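You operate a simulated robot arm through the tools that you are given. There is no shell and no other tool. Be economical: measure what you need, move in short steps, check, and stop when the job is done.

You are at the controls of a simulated robot arm. One attempt, no reset.

JOB
Take the blue soap and put it on the tray top.

It is judged by the outcome, as a careful person would: the job done as asked, and still so three seconds after it is handed in. It fails if anything else is knocked over, pushed out of place, dropped, spilled or broken.

ROBOT AND FRAMES
A 6-joint arm with a two-finger parallel gripper, fixed in place. Base frame: the origin is at the foot of the arm, x ahead of it, y to its left, z up; the work surface is at about z = 0. Units: m, rad, N and s.
With the tool pointing down near the work surface it reaches from about 0.12 to 0.5 m from the base axis. Its first joint turns from -1.257 to 1.257 rad. Payload 0.65 kg.
The TCP is the grasp point between the finger pads, 0.025 m short of the fingertips. In the tool frame z runs along the fingers and y along their closing line. The gripper opens to 0.076 m. The fingers are 0.018 m wide and 0.01 m thick; the gripper's body (0.036 by 0.078 m) begins 0.045 m behind the TCP.
Orientation is told as [roll, pitch, yaw] about the base's x, y, z axes, in that order, counted from this pose: with the fingers straight down and closing along the base's y, the tool's x points along the base's -x, its y along +y and its z along -z.

CONTROLS
- The arm moves only by the tool drive_tool. Its argument "steps" is a list of rows, each an object of numbers (a shift or turn left out is 0, a gripper value left out holds the last): "tx", "ty", "tz": the shift along the base's x, y, z in m; "ax", "ay", "az": the turn, a rotation vector about the base's x, y, z in rad; "hand": the opening, from 0 (shut) to 1 (fully open). In form: [{"tx": .., "ty": .., "tz": .., "ax": .., "ay": .., "az": .., "hand": ..}, ...]. A call has 1 to 10 rows; each row shifts and turns the commanded pose from where the row before left it. Each row takes 0.2 s and may step no farther than 0.05 m and 0.15 rad from the row before; otherwise, or with a gripper value out of range, the whole call is refused. Where a pose cannot be reached the arm comes as near as it can. A force on the tool above 40 N (or 10 N above the force at the start of the call, whichever is more), or a blocked arm, ends the call early, and 0.2 s more pass. The fingers move at their own pace (about 0.108 m/s each) and stop on an object; they squeeze with about 34 N. The grip force told is the motor's: it shows also when the fingers shut on nothing. Time passes only in rows, and 0.2 s behind the last, so rows that do not move let the fingers close. The reply holds the time, the measured pose of the TCP, the force on the tool along the base axes, the opening and the grip force, in the units named above and with some noise, and new pictures: "show" is both (left out), scene, wrist or none.
- Cameras (640 x 400 px; columns grow to the right, rows downward): "scene" is fixed at [0.084, 0.287, 0.4167]; the picture's right is [-0.59, -0.81, 0.00], its down [-0.31, 0.22, -0.93] and it looks along [0.75, -0.55, -0.38] (base axes); focal length 270 px, centre (320, 200). "wrist" rides on the gripper at [0.058, 0.011, -0.081] in the tool frame; the picture's right is [-0.18, 0.98, 0.00], its down [-0.75, -0.14, -0.64] and it looks along [-0.63, -0.12, 0.77] (tool axes); focal length 243 px, centre (320, 200).
- locate(camera, pixels): for up to 12 pixels [column, row] of the newest picture of that camera ("zoom" is the newest enlarged one), the place [x, y, z] in the base frame of the surface seen there, good to about 0.002 m, but the place of the scene camera against the robot may be out by one fixed shift of up to 0.018 m in any direction. The clock stands still meanwhile.
- close_up(camera, box): a new picture of the part [left, top, right, bottom] of that camera's present view, enlarged. The clock stands still meanwhile.
- hand_in(): hands the job in; it is judged then, once.

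Work in short steps. Measure before you move; look again where a grasp or a placing could have gone wrong, and mend it. You have 60 turns and 170 pictures in all, those below and enlarged ones among them. Open the gripper and draw the arm clear of the work before you hand the job in, unless the task says otherwise; then end with one line.

The tools are called after "Call:" as name(argument=value, ...) on one line, values as JSON. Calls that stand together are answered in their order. drive_tool: Moves the arm, as the interface text tells. Its arguments: {"type":"object","properties":{"steps":{"type":"array"},"show":{"type":"string","enum":["both","scene","wrist","none"]}},"required":["steps"]} The other tools are called the same way: locate (camera, pixels) gives the place of the surface under pixels of a picture; close_up (camera, box) takes an enlarged picture of a part of a camera's view; hand_in () hands the job in.

At the start:

```text
time: 0.0
tcp_pos: [0.2813, 0.0892, 0.3003]
ee_rot: [-0.001, -0.002, 0.001]
ft_force: [0.5, 0.2, -1.0]
gripper_width: 0.0759
grip_force: 0.1
```

scene: 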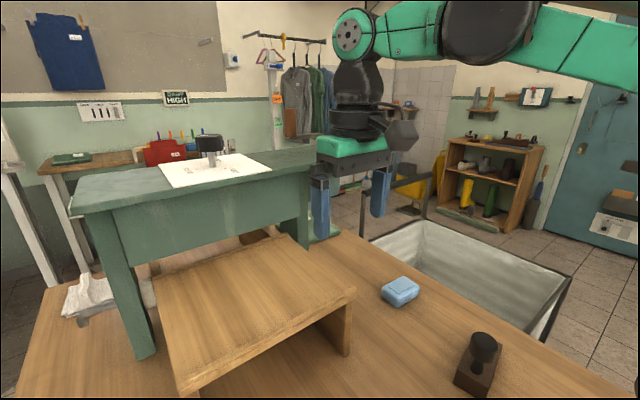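
wrist: 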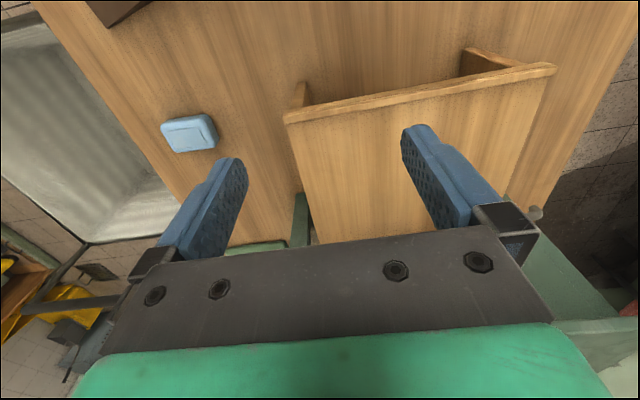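

The soap is at about scene (400,291) and wrist (189,133). The wooden raised tray is at scene (250,300). I'll measure both.

Call:
locate(camera="wrist", pixels=[[189, 135], [163, 124], [207, 115], [216, 146], [173, 152], [286, 113], [555, 68], [420, 105], [320, 236], [500, 190], [350, 180], [240, 190]])

Call:
locate(camera="scene", pixels=[[400, 288], [382, 289], [400, 277], [419, 287], [400, 306], [155, 278], [285, 236], [355, 290], [180, 390], [250, 300], [480, 350], [200, 172]])

Call:
close_up(camera="scene", box=[60, 200, 460, 400])

```text
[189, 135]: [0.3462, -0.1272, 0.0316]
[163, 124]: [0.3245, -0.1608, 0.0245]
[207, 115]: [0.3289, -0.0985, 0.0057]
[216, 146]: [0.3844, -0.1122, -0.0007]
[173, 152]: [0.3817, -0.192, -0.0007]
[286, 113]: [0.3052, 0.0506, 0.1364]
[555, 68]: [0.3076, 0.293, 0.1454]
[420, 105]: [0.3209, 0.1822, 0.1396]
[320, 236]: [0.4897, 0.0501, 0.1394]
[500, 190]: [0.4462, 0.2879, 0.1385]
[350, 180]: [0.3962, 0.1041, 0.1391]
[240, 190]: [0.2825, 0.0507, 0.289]
```

```text
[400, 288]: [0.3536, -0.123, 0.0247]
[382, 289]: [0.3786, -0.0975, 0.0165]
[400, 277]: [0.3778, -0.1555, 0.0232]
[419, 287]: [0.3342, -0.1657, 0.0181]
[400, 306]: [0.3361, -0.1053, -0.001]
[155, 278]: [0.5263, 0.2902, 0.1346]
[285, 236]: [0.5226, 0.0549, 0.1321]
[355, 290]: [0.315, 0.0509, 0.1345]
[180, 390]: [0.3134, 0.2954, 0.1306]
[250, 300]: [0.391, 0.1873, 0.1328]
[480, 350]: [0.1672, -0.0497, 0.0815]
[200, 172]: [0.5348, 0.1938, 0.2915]
```

```text
1.60 times, centred on (260, 300) of scene
```

zoom: 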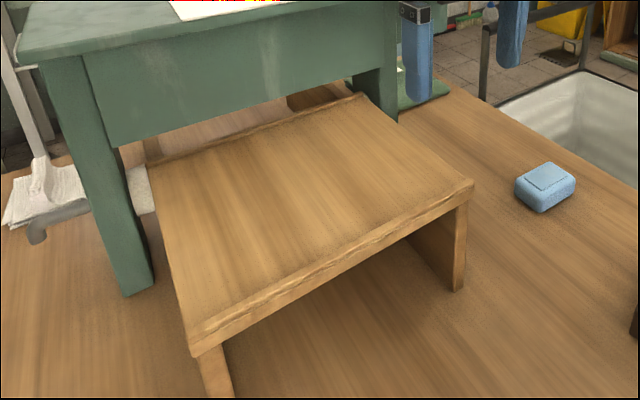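

I'll check the other candidate, the white sheet at scene (215,170), and look closer at the soap.

Call:
close_up(camera="scene", box=[60, 110, 320, 272])

Call:
locate(camera="scene", pixels=[[165, 165], [175, 186], [268, 172], [240, 155], [210, 140], [80, 200], [145, 350], [72, 158], [90, 290], [110, 205], [300, 165]])

Call:
close_up(camera="wrist", box=[120, 80, 280, 180])

```text
2.46 times, centred on (190, 191) of scene
```

zoom: 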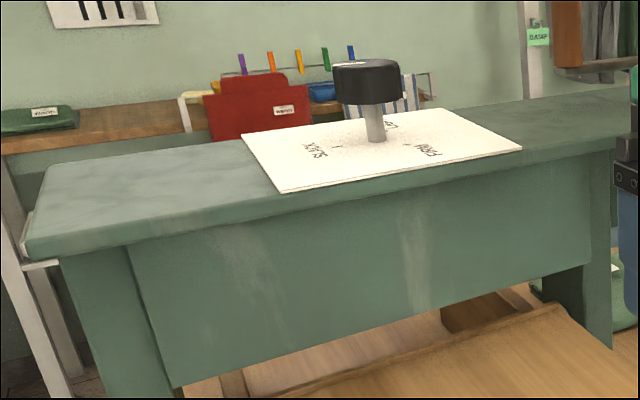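

```text
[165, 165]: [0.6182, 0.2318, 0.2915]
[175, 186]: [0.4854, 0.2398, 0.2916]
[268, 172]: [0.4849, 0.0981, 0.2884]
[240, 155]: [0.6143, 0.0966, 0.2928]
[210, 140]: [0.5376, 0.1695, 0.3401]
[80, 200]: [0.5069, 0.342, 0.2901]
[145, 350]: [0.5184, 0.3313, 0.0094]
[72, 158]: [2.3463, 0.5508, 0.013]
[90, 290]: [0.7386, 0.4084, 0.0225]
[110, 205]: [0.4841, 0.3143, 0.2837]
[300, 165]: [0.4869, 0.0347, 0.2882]
```

```text
4.00 times, centred on (200, 130) of wrist
```

zoom: 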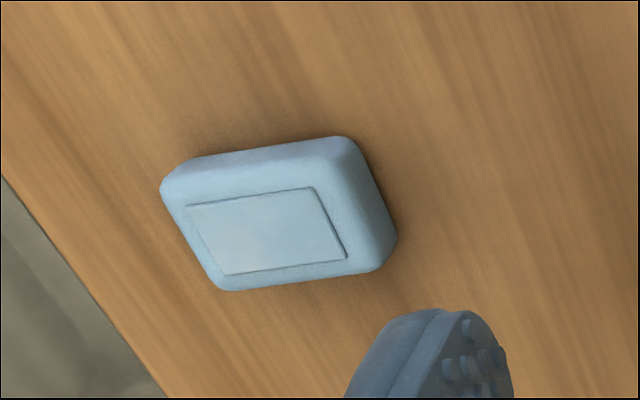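

The wooden raised piece (top at z≈0.139, y 0.05–0.29, x 0.31–0.52) is the tray; the green bench stands over its back. I'll measure the soap's orientation on the wrist zoom.

Call:
locate(camera="zoom", pixels=[[190, 207], [313, 188], [346, 259], [224, 276], [267, 233], [166, 190], [345, 142], [392, 240], [225, 286], [195, 165], [375, 268], [335, 165]])

```text
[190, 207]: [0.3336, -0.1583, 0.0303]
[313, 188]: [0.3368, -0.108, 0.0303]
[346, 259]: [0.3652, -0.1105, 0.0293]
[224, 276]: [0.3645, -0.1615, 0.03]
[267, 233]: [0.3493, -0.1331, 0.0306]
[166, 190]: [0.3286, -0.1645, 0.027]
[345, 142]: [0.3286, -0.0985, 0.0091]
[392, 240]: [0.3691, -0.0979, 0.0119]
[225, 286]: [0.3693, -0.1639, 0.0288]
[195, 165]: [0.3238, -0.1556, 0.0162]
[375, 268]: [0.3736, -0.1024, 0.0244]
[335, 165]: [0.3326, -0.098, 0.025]
```

The soap is about 0.052 (x) by 0.073 (y), 0.030 high, centred near (0.349,-0.134), turned about -0.07 rad. I'll move over it at height and turn the gripper to close across x.

Call:
drive_tool(steps=[{"tx": 0.008, "ty": -0.0223, "az": -0.15, "hand": 1}, {"tx": 0.007, "ty": -0.0223, "az": -0.15}, {"tx": 0.007, "ty": -0.0223, "az": -0.15}, {"tx": 0.007, "ty": -0.0223, "az": -0.15}, {"tx": 0.007, "ty": -0.0223, "az": -0.15}, {"tx": 0.007, "ty": -0.0223, "az": -0.15}, {"tx": 0.007, "ty": -0.0223, "az": -0.15}, {"tx": 0.007, "ty": -0.0223, "az": -0.15}, {"tx": 0.006, "ty": -0.0223, "az": -0.15}, {"tx": 0.005, "ty": -0.0223, "az": -0.15}])

Call:
drive_tool(steps=[{"az": -0.14}, {"tz": -0.04}, {"tz": -0.04}, {"tz": -0.04}, {"tz": -0.02}, {}])

```text
time: 2.2
tcp_pos: [0.3476, -0.1339, 0.2995]
ee_rot: [0.001, -0.003, -1.504]
ft_force: [-0.4, 0.1, 0.1]
gripper_width: 0.0761
grip_force: 0.1
```

scene: 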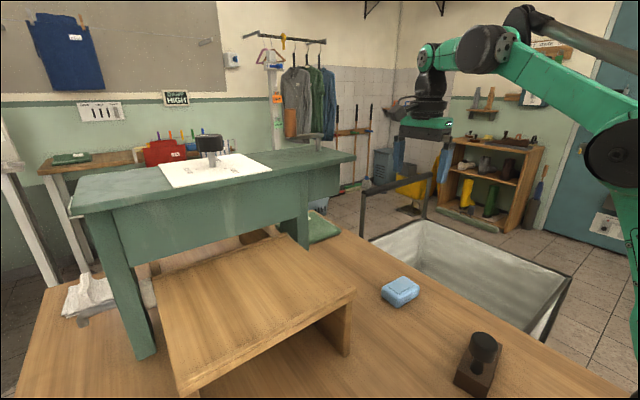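
wrist: 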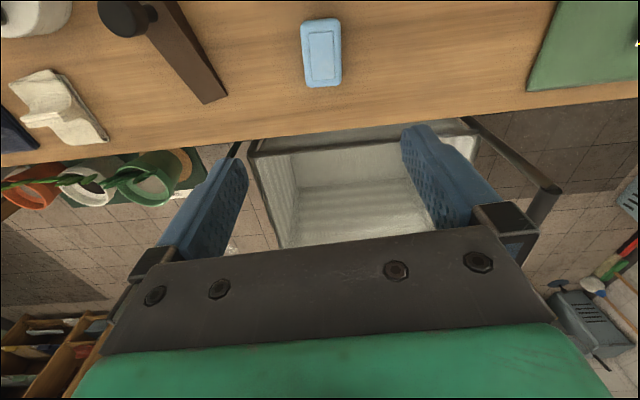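

```text
time: 3.6
tcp_pos: [0.3483, -0.1358, 0.1604]
ee_rot: [-0.001, -0.002, -1.639]
ft_force: [-0.8, 0.2, 0.7]
gripper_width: 0.076
grip_force: 0.1
```

scene: 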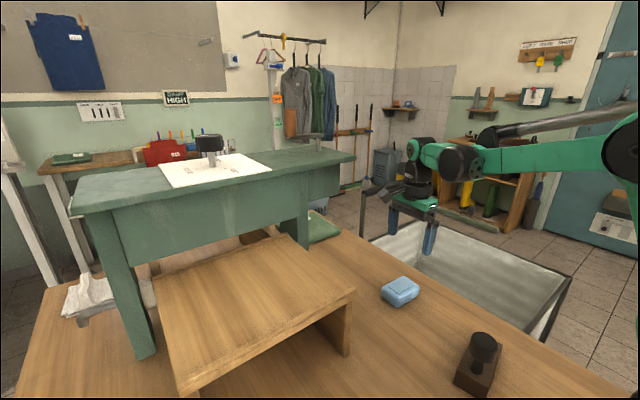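
wrist: 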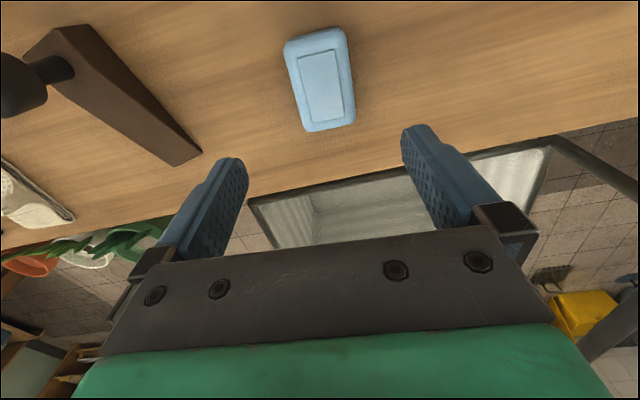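

The soap is in view at wrist (320,80). I'll measure it again closer.

Call:
locate(camera="wrist", pixels=[[320, 86], [295, 62], [334, 50], [343, 109], [307, 121], [288, 50], [306, 128], [346, 40], [353, 115]])

Call:
close_up(camera="wrist", box=[240, 20, 400, 140])

```text
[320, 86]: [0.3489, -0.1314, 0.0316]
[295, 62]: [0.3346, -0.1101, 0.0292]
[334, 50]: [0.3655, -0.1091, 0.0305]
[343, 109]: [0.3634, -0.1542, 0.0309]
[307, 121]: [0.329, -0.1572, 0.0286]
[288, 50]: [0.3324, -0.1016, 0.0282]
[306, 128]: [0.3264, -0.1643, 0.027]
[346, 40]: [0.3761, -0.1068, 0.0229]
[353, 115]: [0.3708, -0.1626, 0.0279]
```

```text
3.33 times, centred on (320, 80) of wrist
```

zoom: 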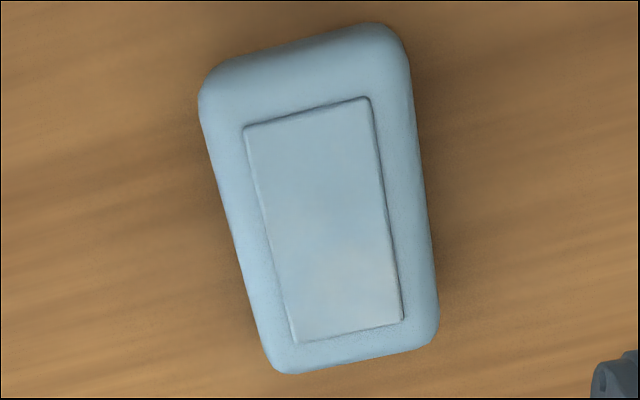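

The soap is centred at about (0.349,-0.133) and aligned with the gripper. I'll go down to z≈0.031 with a small y correction.

Call:
drive_tool(steps=[{"ty": 0.002, "tx": 0.001, "tz": -0.04}, {"tz": -0.04}, {"tz": -0.03}, {"tz": -0.019}, {}])

```text
time: 4.8
tcp_pos: [0.3492, -0.1328, 0.0301]
ee_rot: [0.0, -0.003, -1.64]
ft_force: [-0.3, 0.3, -0.9]
gripper_width: 0.0763
grip_force: 0.0
```

scene: 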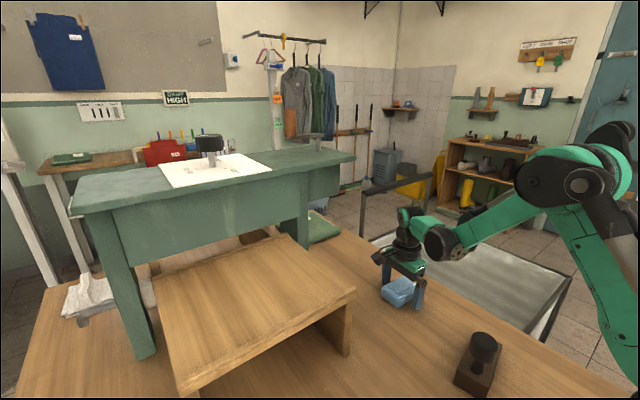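
wrist: 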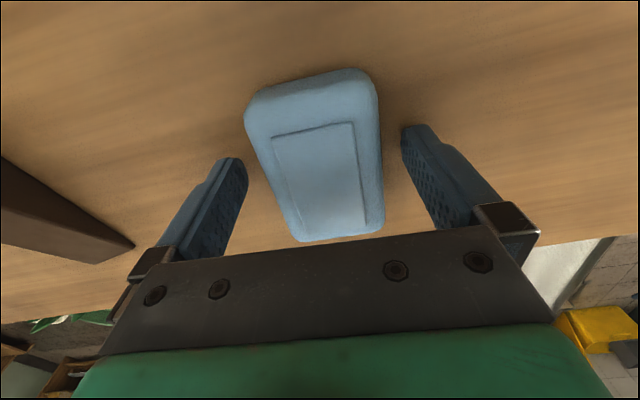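

The fingers straddle the soap with clearance on both sides and no contact force. I'll close, wait, then lift a little.

Call:
drive_tool(steps=[{"hand": 0}, {}, {}, {}], show="wrist")

Call:
drive_tool(steps=[{"tz": 0.02}, {"tz": 0.04}, {"tz": 0.04}, {}])

```text
time: 5.8
tcp_pos: [0.3486, -0.1334, 0.0305]
ee_rot: [0.001, 0.0, -1.639]
ft_force: [0.7, -0.5, 0.5]
gripper_width: 0.0495
grip_force: 33.8
```

wrist: 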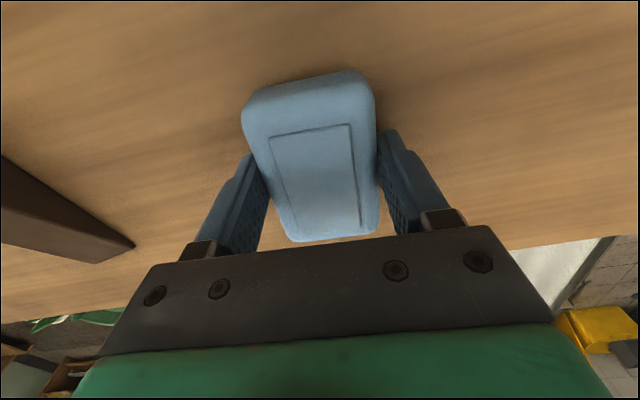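

```text
time: 6.8
tcp_pos: [0.3505, -0.1315, 0.1308]
ee_rot: [-0.001, -0.001, -1.639]
ft_force: [0.0, -0.4, -1.8]
gripper_width: 0.0497
grip_force: 34.1
```

scene: 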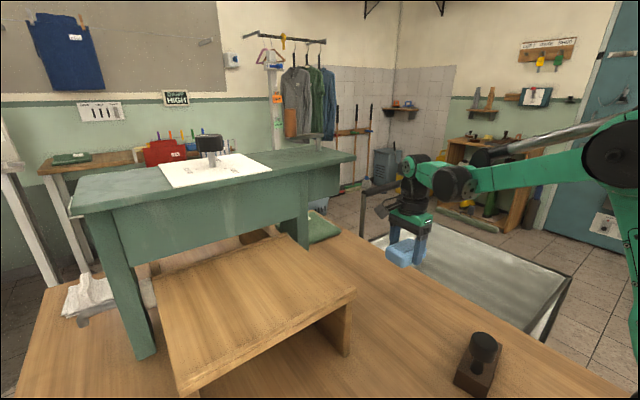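
wrist: 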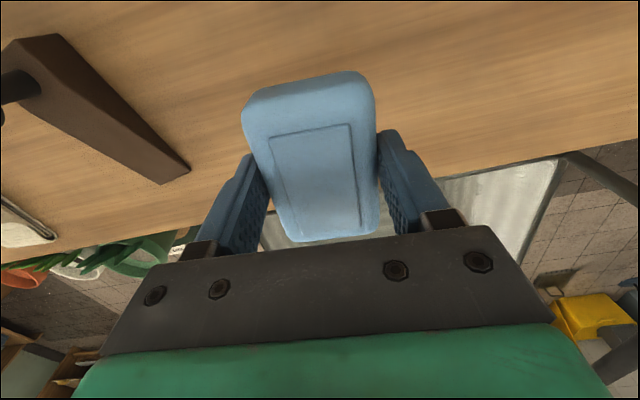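

The soap is held (width 0.0497, grip 34 N). I'll rise to 0.235 and cross to over the tray at about (0.38, 0.16).

Call:
drive_tool(steps=[{"tz": 0.04}, {"tz": 0.04}, {"tz": 0.025}, {"ty": 0.042, "tx": 0.004}, {"ty": 0.042, "tx": 0.004}, {"ty": 0.042, "tx": 0.004}, {"ty": 0.042, "tx": 0.004}, {"ty": 0.042, "tx": 0.004}, {"ty": 0.042, "tx": 0.004}, {"ty": 0.04, "tx": 0.004}])

```text
time: 9.0
tcp_pos: [0.3799, 0.1583, 0.2385]
ee_rot: [-0.001, -0.002, -1.64]
ft_force: [-0.5, 0.2, -1.3]
gripper_width: 0.0496
grip_force: 34.1
```

scene: 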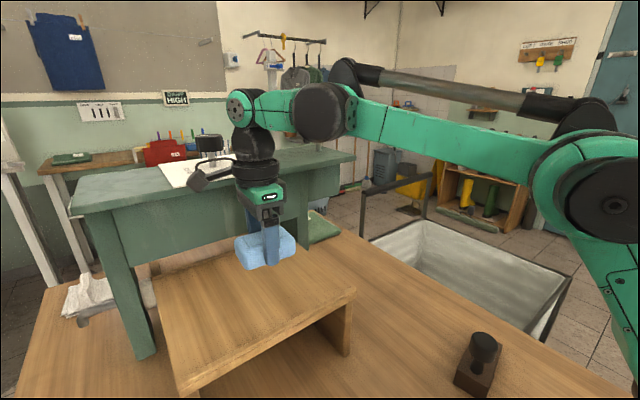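
wrist: 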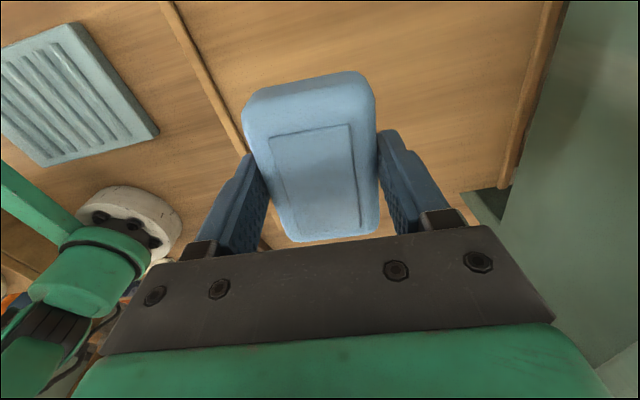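

The wrist view shows a ribbed teal piece at (75,95) that was not visible before. I'll measure it, and the tray surface and its lips, before choosing.

Call:
locate(camera="wrist", pixels=[[75, 95], [10, 60], [75, 25], [155, 132], [45, 160], [130, 215], [205, 70], [230, 40], [400, 60], [470, 130], [530, 90], [180, 170]])

Call:
close_up(camera="wrist", box=[0, 0, 260, 240])

Call:
close_up(camera="scene", box=[140, 180, 380, 400])

```text
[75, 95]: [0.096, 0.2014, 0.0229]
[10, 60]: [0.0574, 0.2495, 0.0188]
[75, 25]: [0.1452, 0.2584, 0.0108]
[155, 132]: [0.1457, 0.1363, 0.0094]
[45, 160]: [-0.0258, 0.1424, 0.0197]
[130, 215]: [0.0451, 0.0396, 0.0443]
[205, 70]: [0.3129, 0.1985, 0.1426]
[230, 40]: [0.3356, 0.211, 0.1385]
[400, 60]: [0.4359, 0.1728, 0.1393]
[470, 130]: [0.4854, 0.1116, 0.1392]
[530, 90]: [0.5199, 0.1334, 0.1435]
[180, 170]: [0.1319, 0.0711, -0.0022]
```

```text
1.67 times, centred on (130, 120) of wrist
```

zoom: 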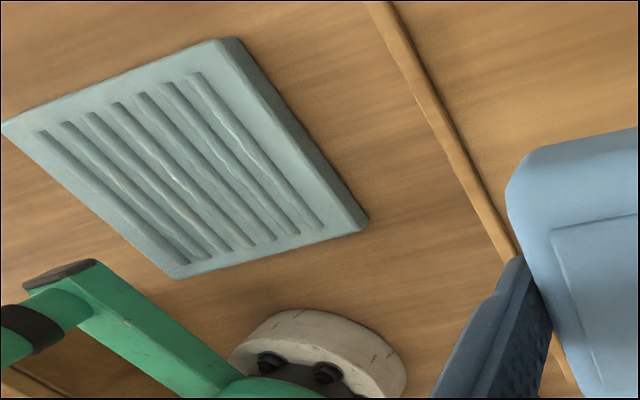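

```text
1.82 times, centred on (260, 290) of scene
```

zoom: 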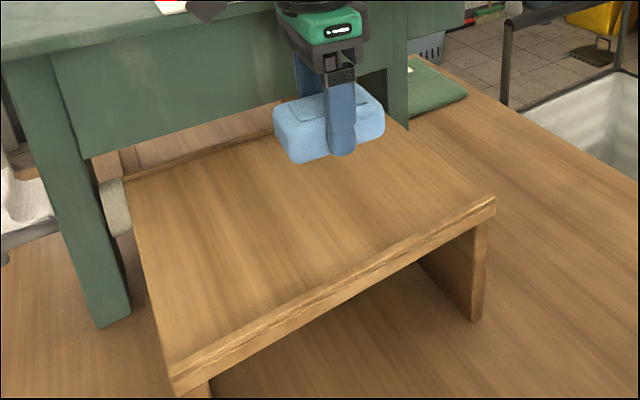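

The ribbed plate lies flat by the arm's foot and is a drainer mat. The raised wooden tray, with lips at x≈0.313 and 0.52 and a surface at z≈0.139, is the tray top. The soap is over its clear middle, so I'll lower it slowly to contact height.

Call:
drive_tool(steps=[{"tz": -0.03}, {"tz": -0.02}, {"tz": -0.01}, {"tz": -0.005}, {}])

```text
time: 10.2
tcp_pos: [0.3772, 0.1588, 0.1708]
ee_rot: [-0.001, -0.002, -1.64]
ft_force: [0.7, -0.7, -1.1]
gripper_width: 0.0494
grip_force: 34.4
```

scene: 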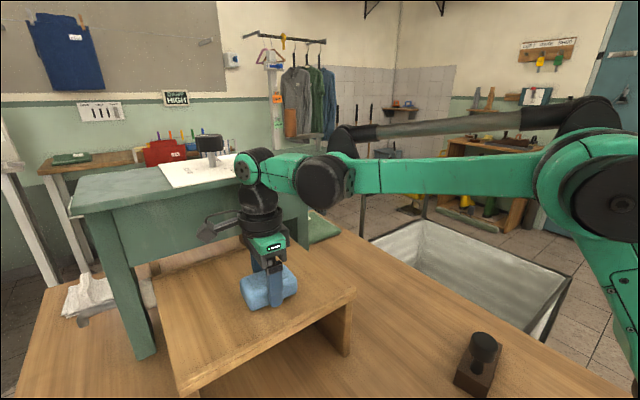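
wrist: 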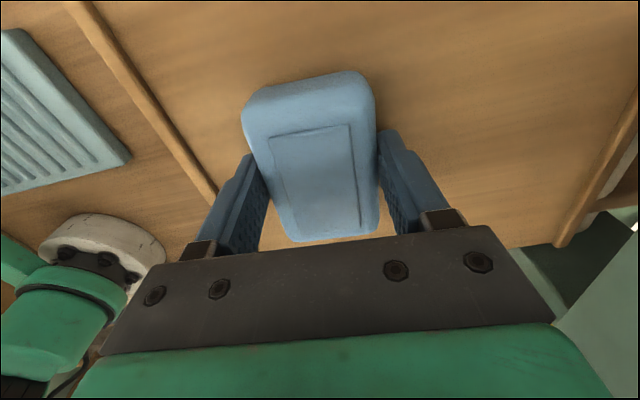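

At z=0.171 there is no clear contact force yet. I'll inch down a few millimetres.

Call:
drive_tool(steps=[{"tz": -0.001}, {}], show="none")

Call:
drive_tool(steps=[{"tz": -0.001}, {}], show="wrist")

```text
time: 10.8
tcp_pos: [0.3782, 0.1589, 0.1687]
ee_rot: [-0.001, -0.002, -1.639]
ft_force: [-1.2, -1.9, 8.3]
gripper_width: 0.0496
grip_force: 34.3
```

```text
time: 11.4
tcp_pos: [0.3779, 0.1591, 0.1688]
ee_rot: [0.001, -0.002, -1.639]
ft_force: [0.4, 0.5, 7.9]
gripper_width: 0.0495
grip_force: 33.6
```

wrist: 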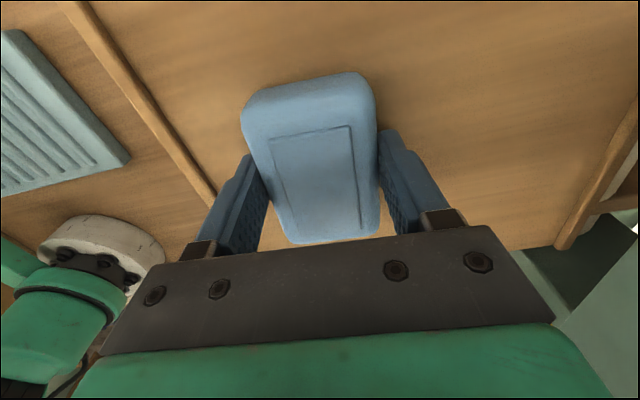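

The soap is touching the tray (about 8 N up). I'll release it and then rise straight up.

Call:
drive_tool(steps=[{"tz": 0.001, "hand": 1}, {}, {}, {"tz": 0.02}, {"tz": 0.04}, {"tz": 0.05}, {"tz": 0.03}, {}])

```text
time: 13.2
tcp_pos: [0.3679, 0.1565, 0.3008]
ee_rot: [0.002, -0.002, -1.637]
ft_force: [0.5, 1.1, 0.5]
gripper_width: 0.0757
grip_force: 0.0
out of reach, approached as far as the arm can: row 7
```

scene: 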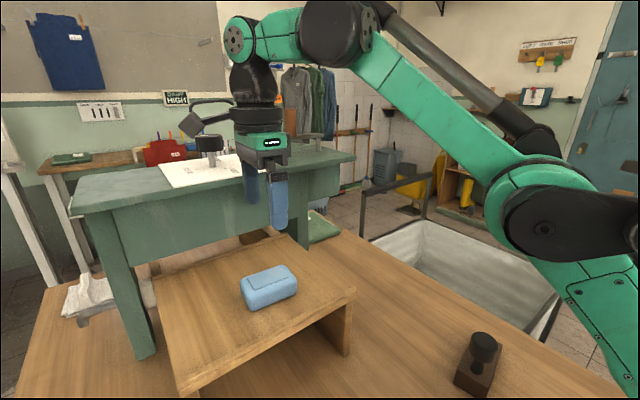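
wrist: 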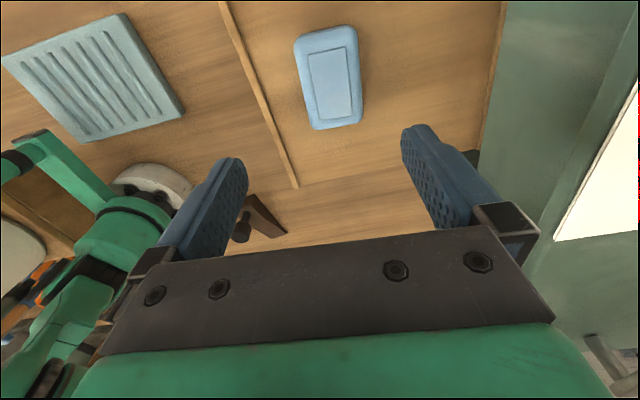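

The soap lies flat on the tray at scene (270,287), nothing else has moved, and the gripper is open and clear above. I'll draw back a little and hand in.

Call:
drive_tool(steps=[{"tx": -0.03, "ty": -0.03}, {"tx": -0.03, "ty": -0.03}, {"ty": -0.03}, {}], show="scene")

```text
time: 14.2
tcp_pos: [0.3078, 0.0644, 0.2983]
ee_rot: [0.0, -0.002, -1.639]
ft_force: [0.4, -0.5, 0.6]
gripper_width: 0.0758
grip_force: 0.1
```

scene: 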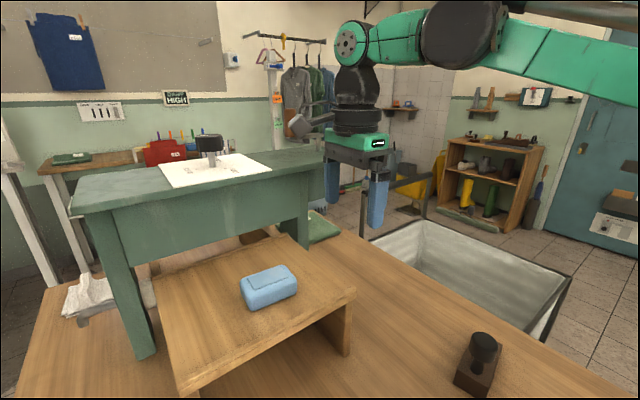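

The soap is at rest on the tray and the arm is clear, so I'm handing in.

Call:
hand_in()

```text
The job is handed in.
```

The blue soap is lying flat on the raised wooden tray, which I took to be the tray top; nothing else was moved, and the gripper is open and clear.
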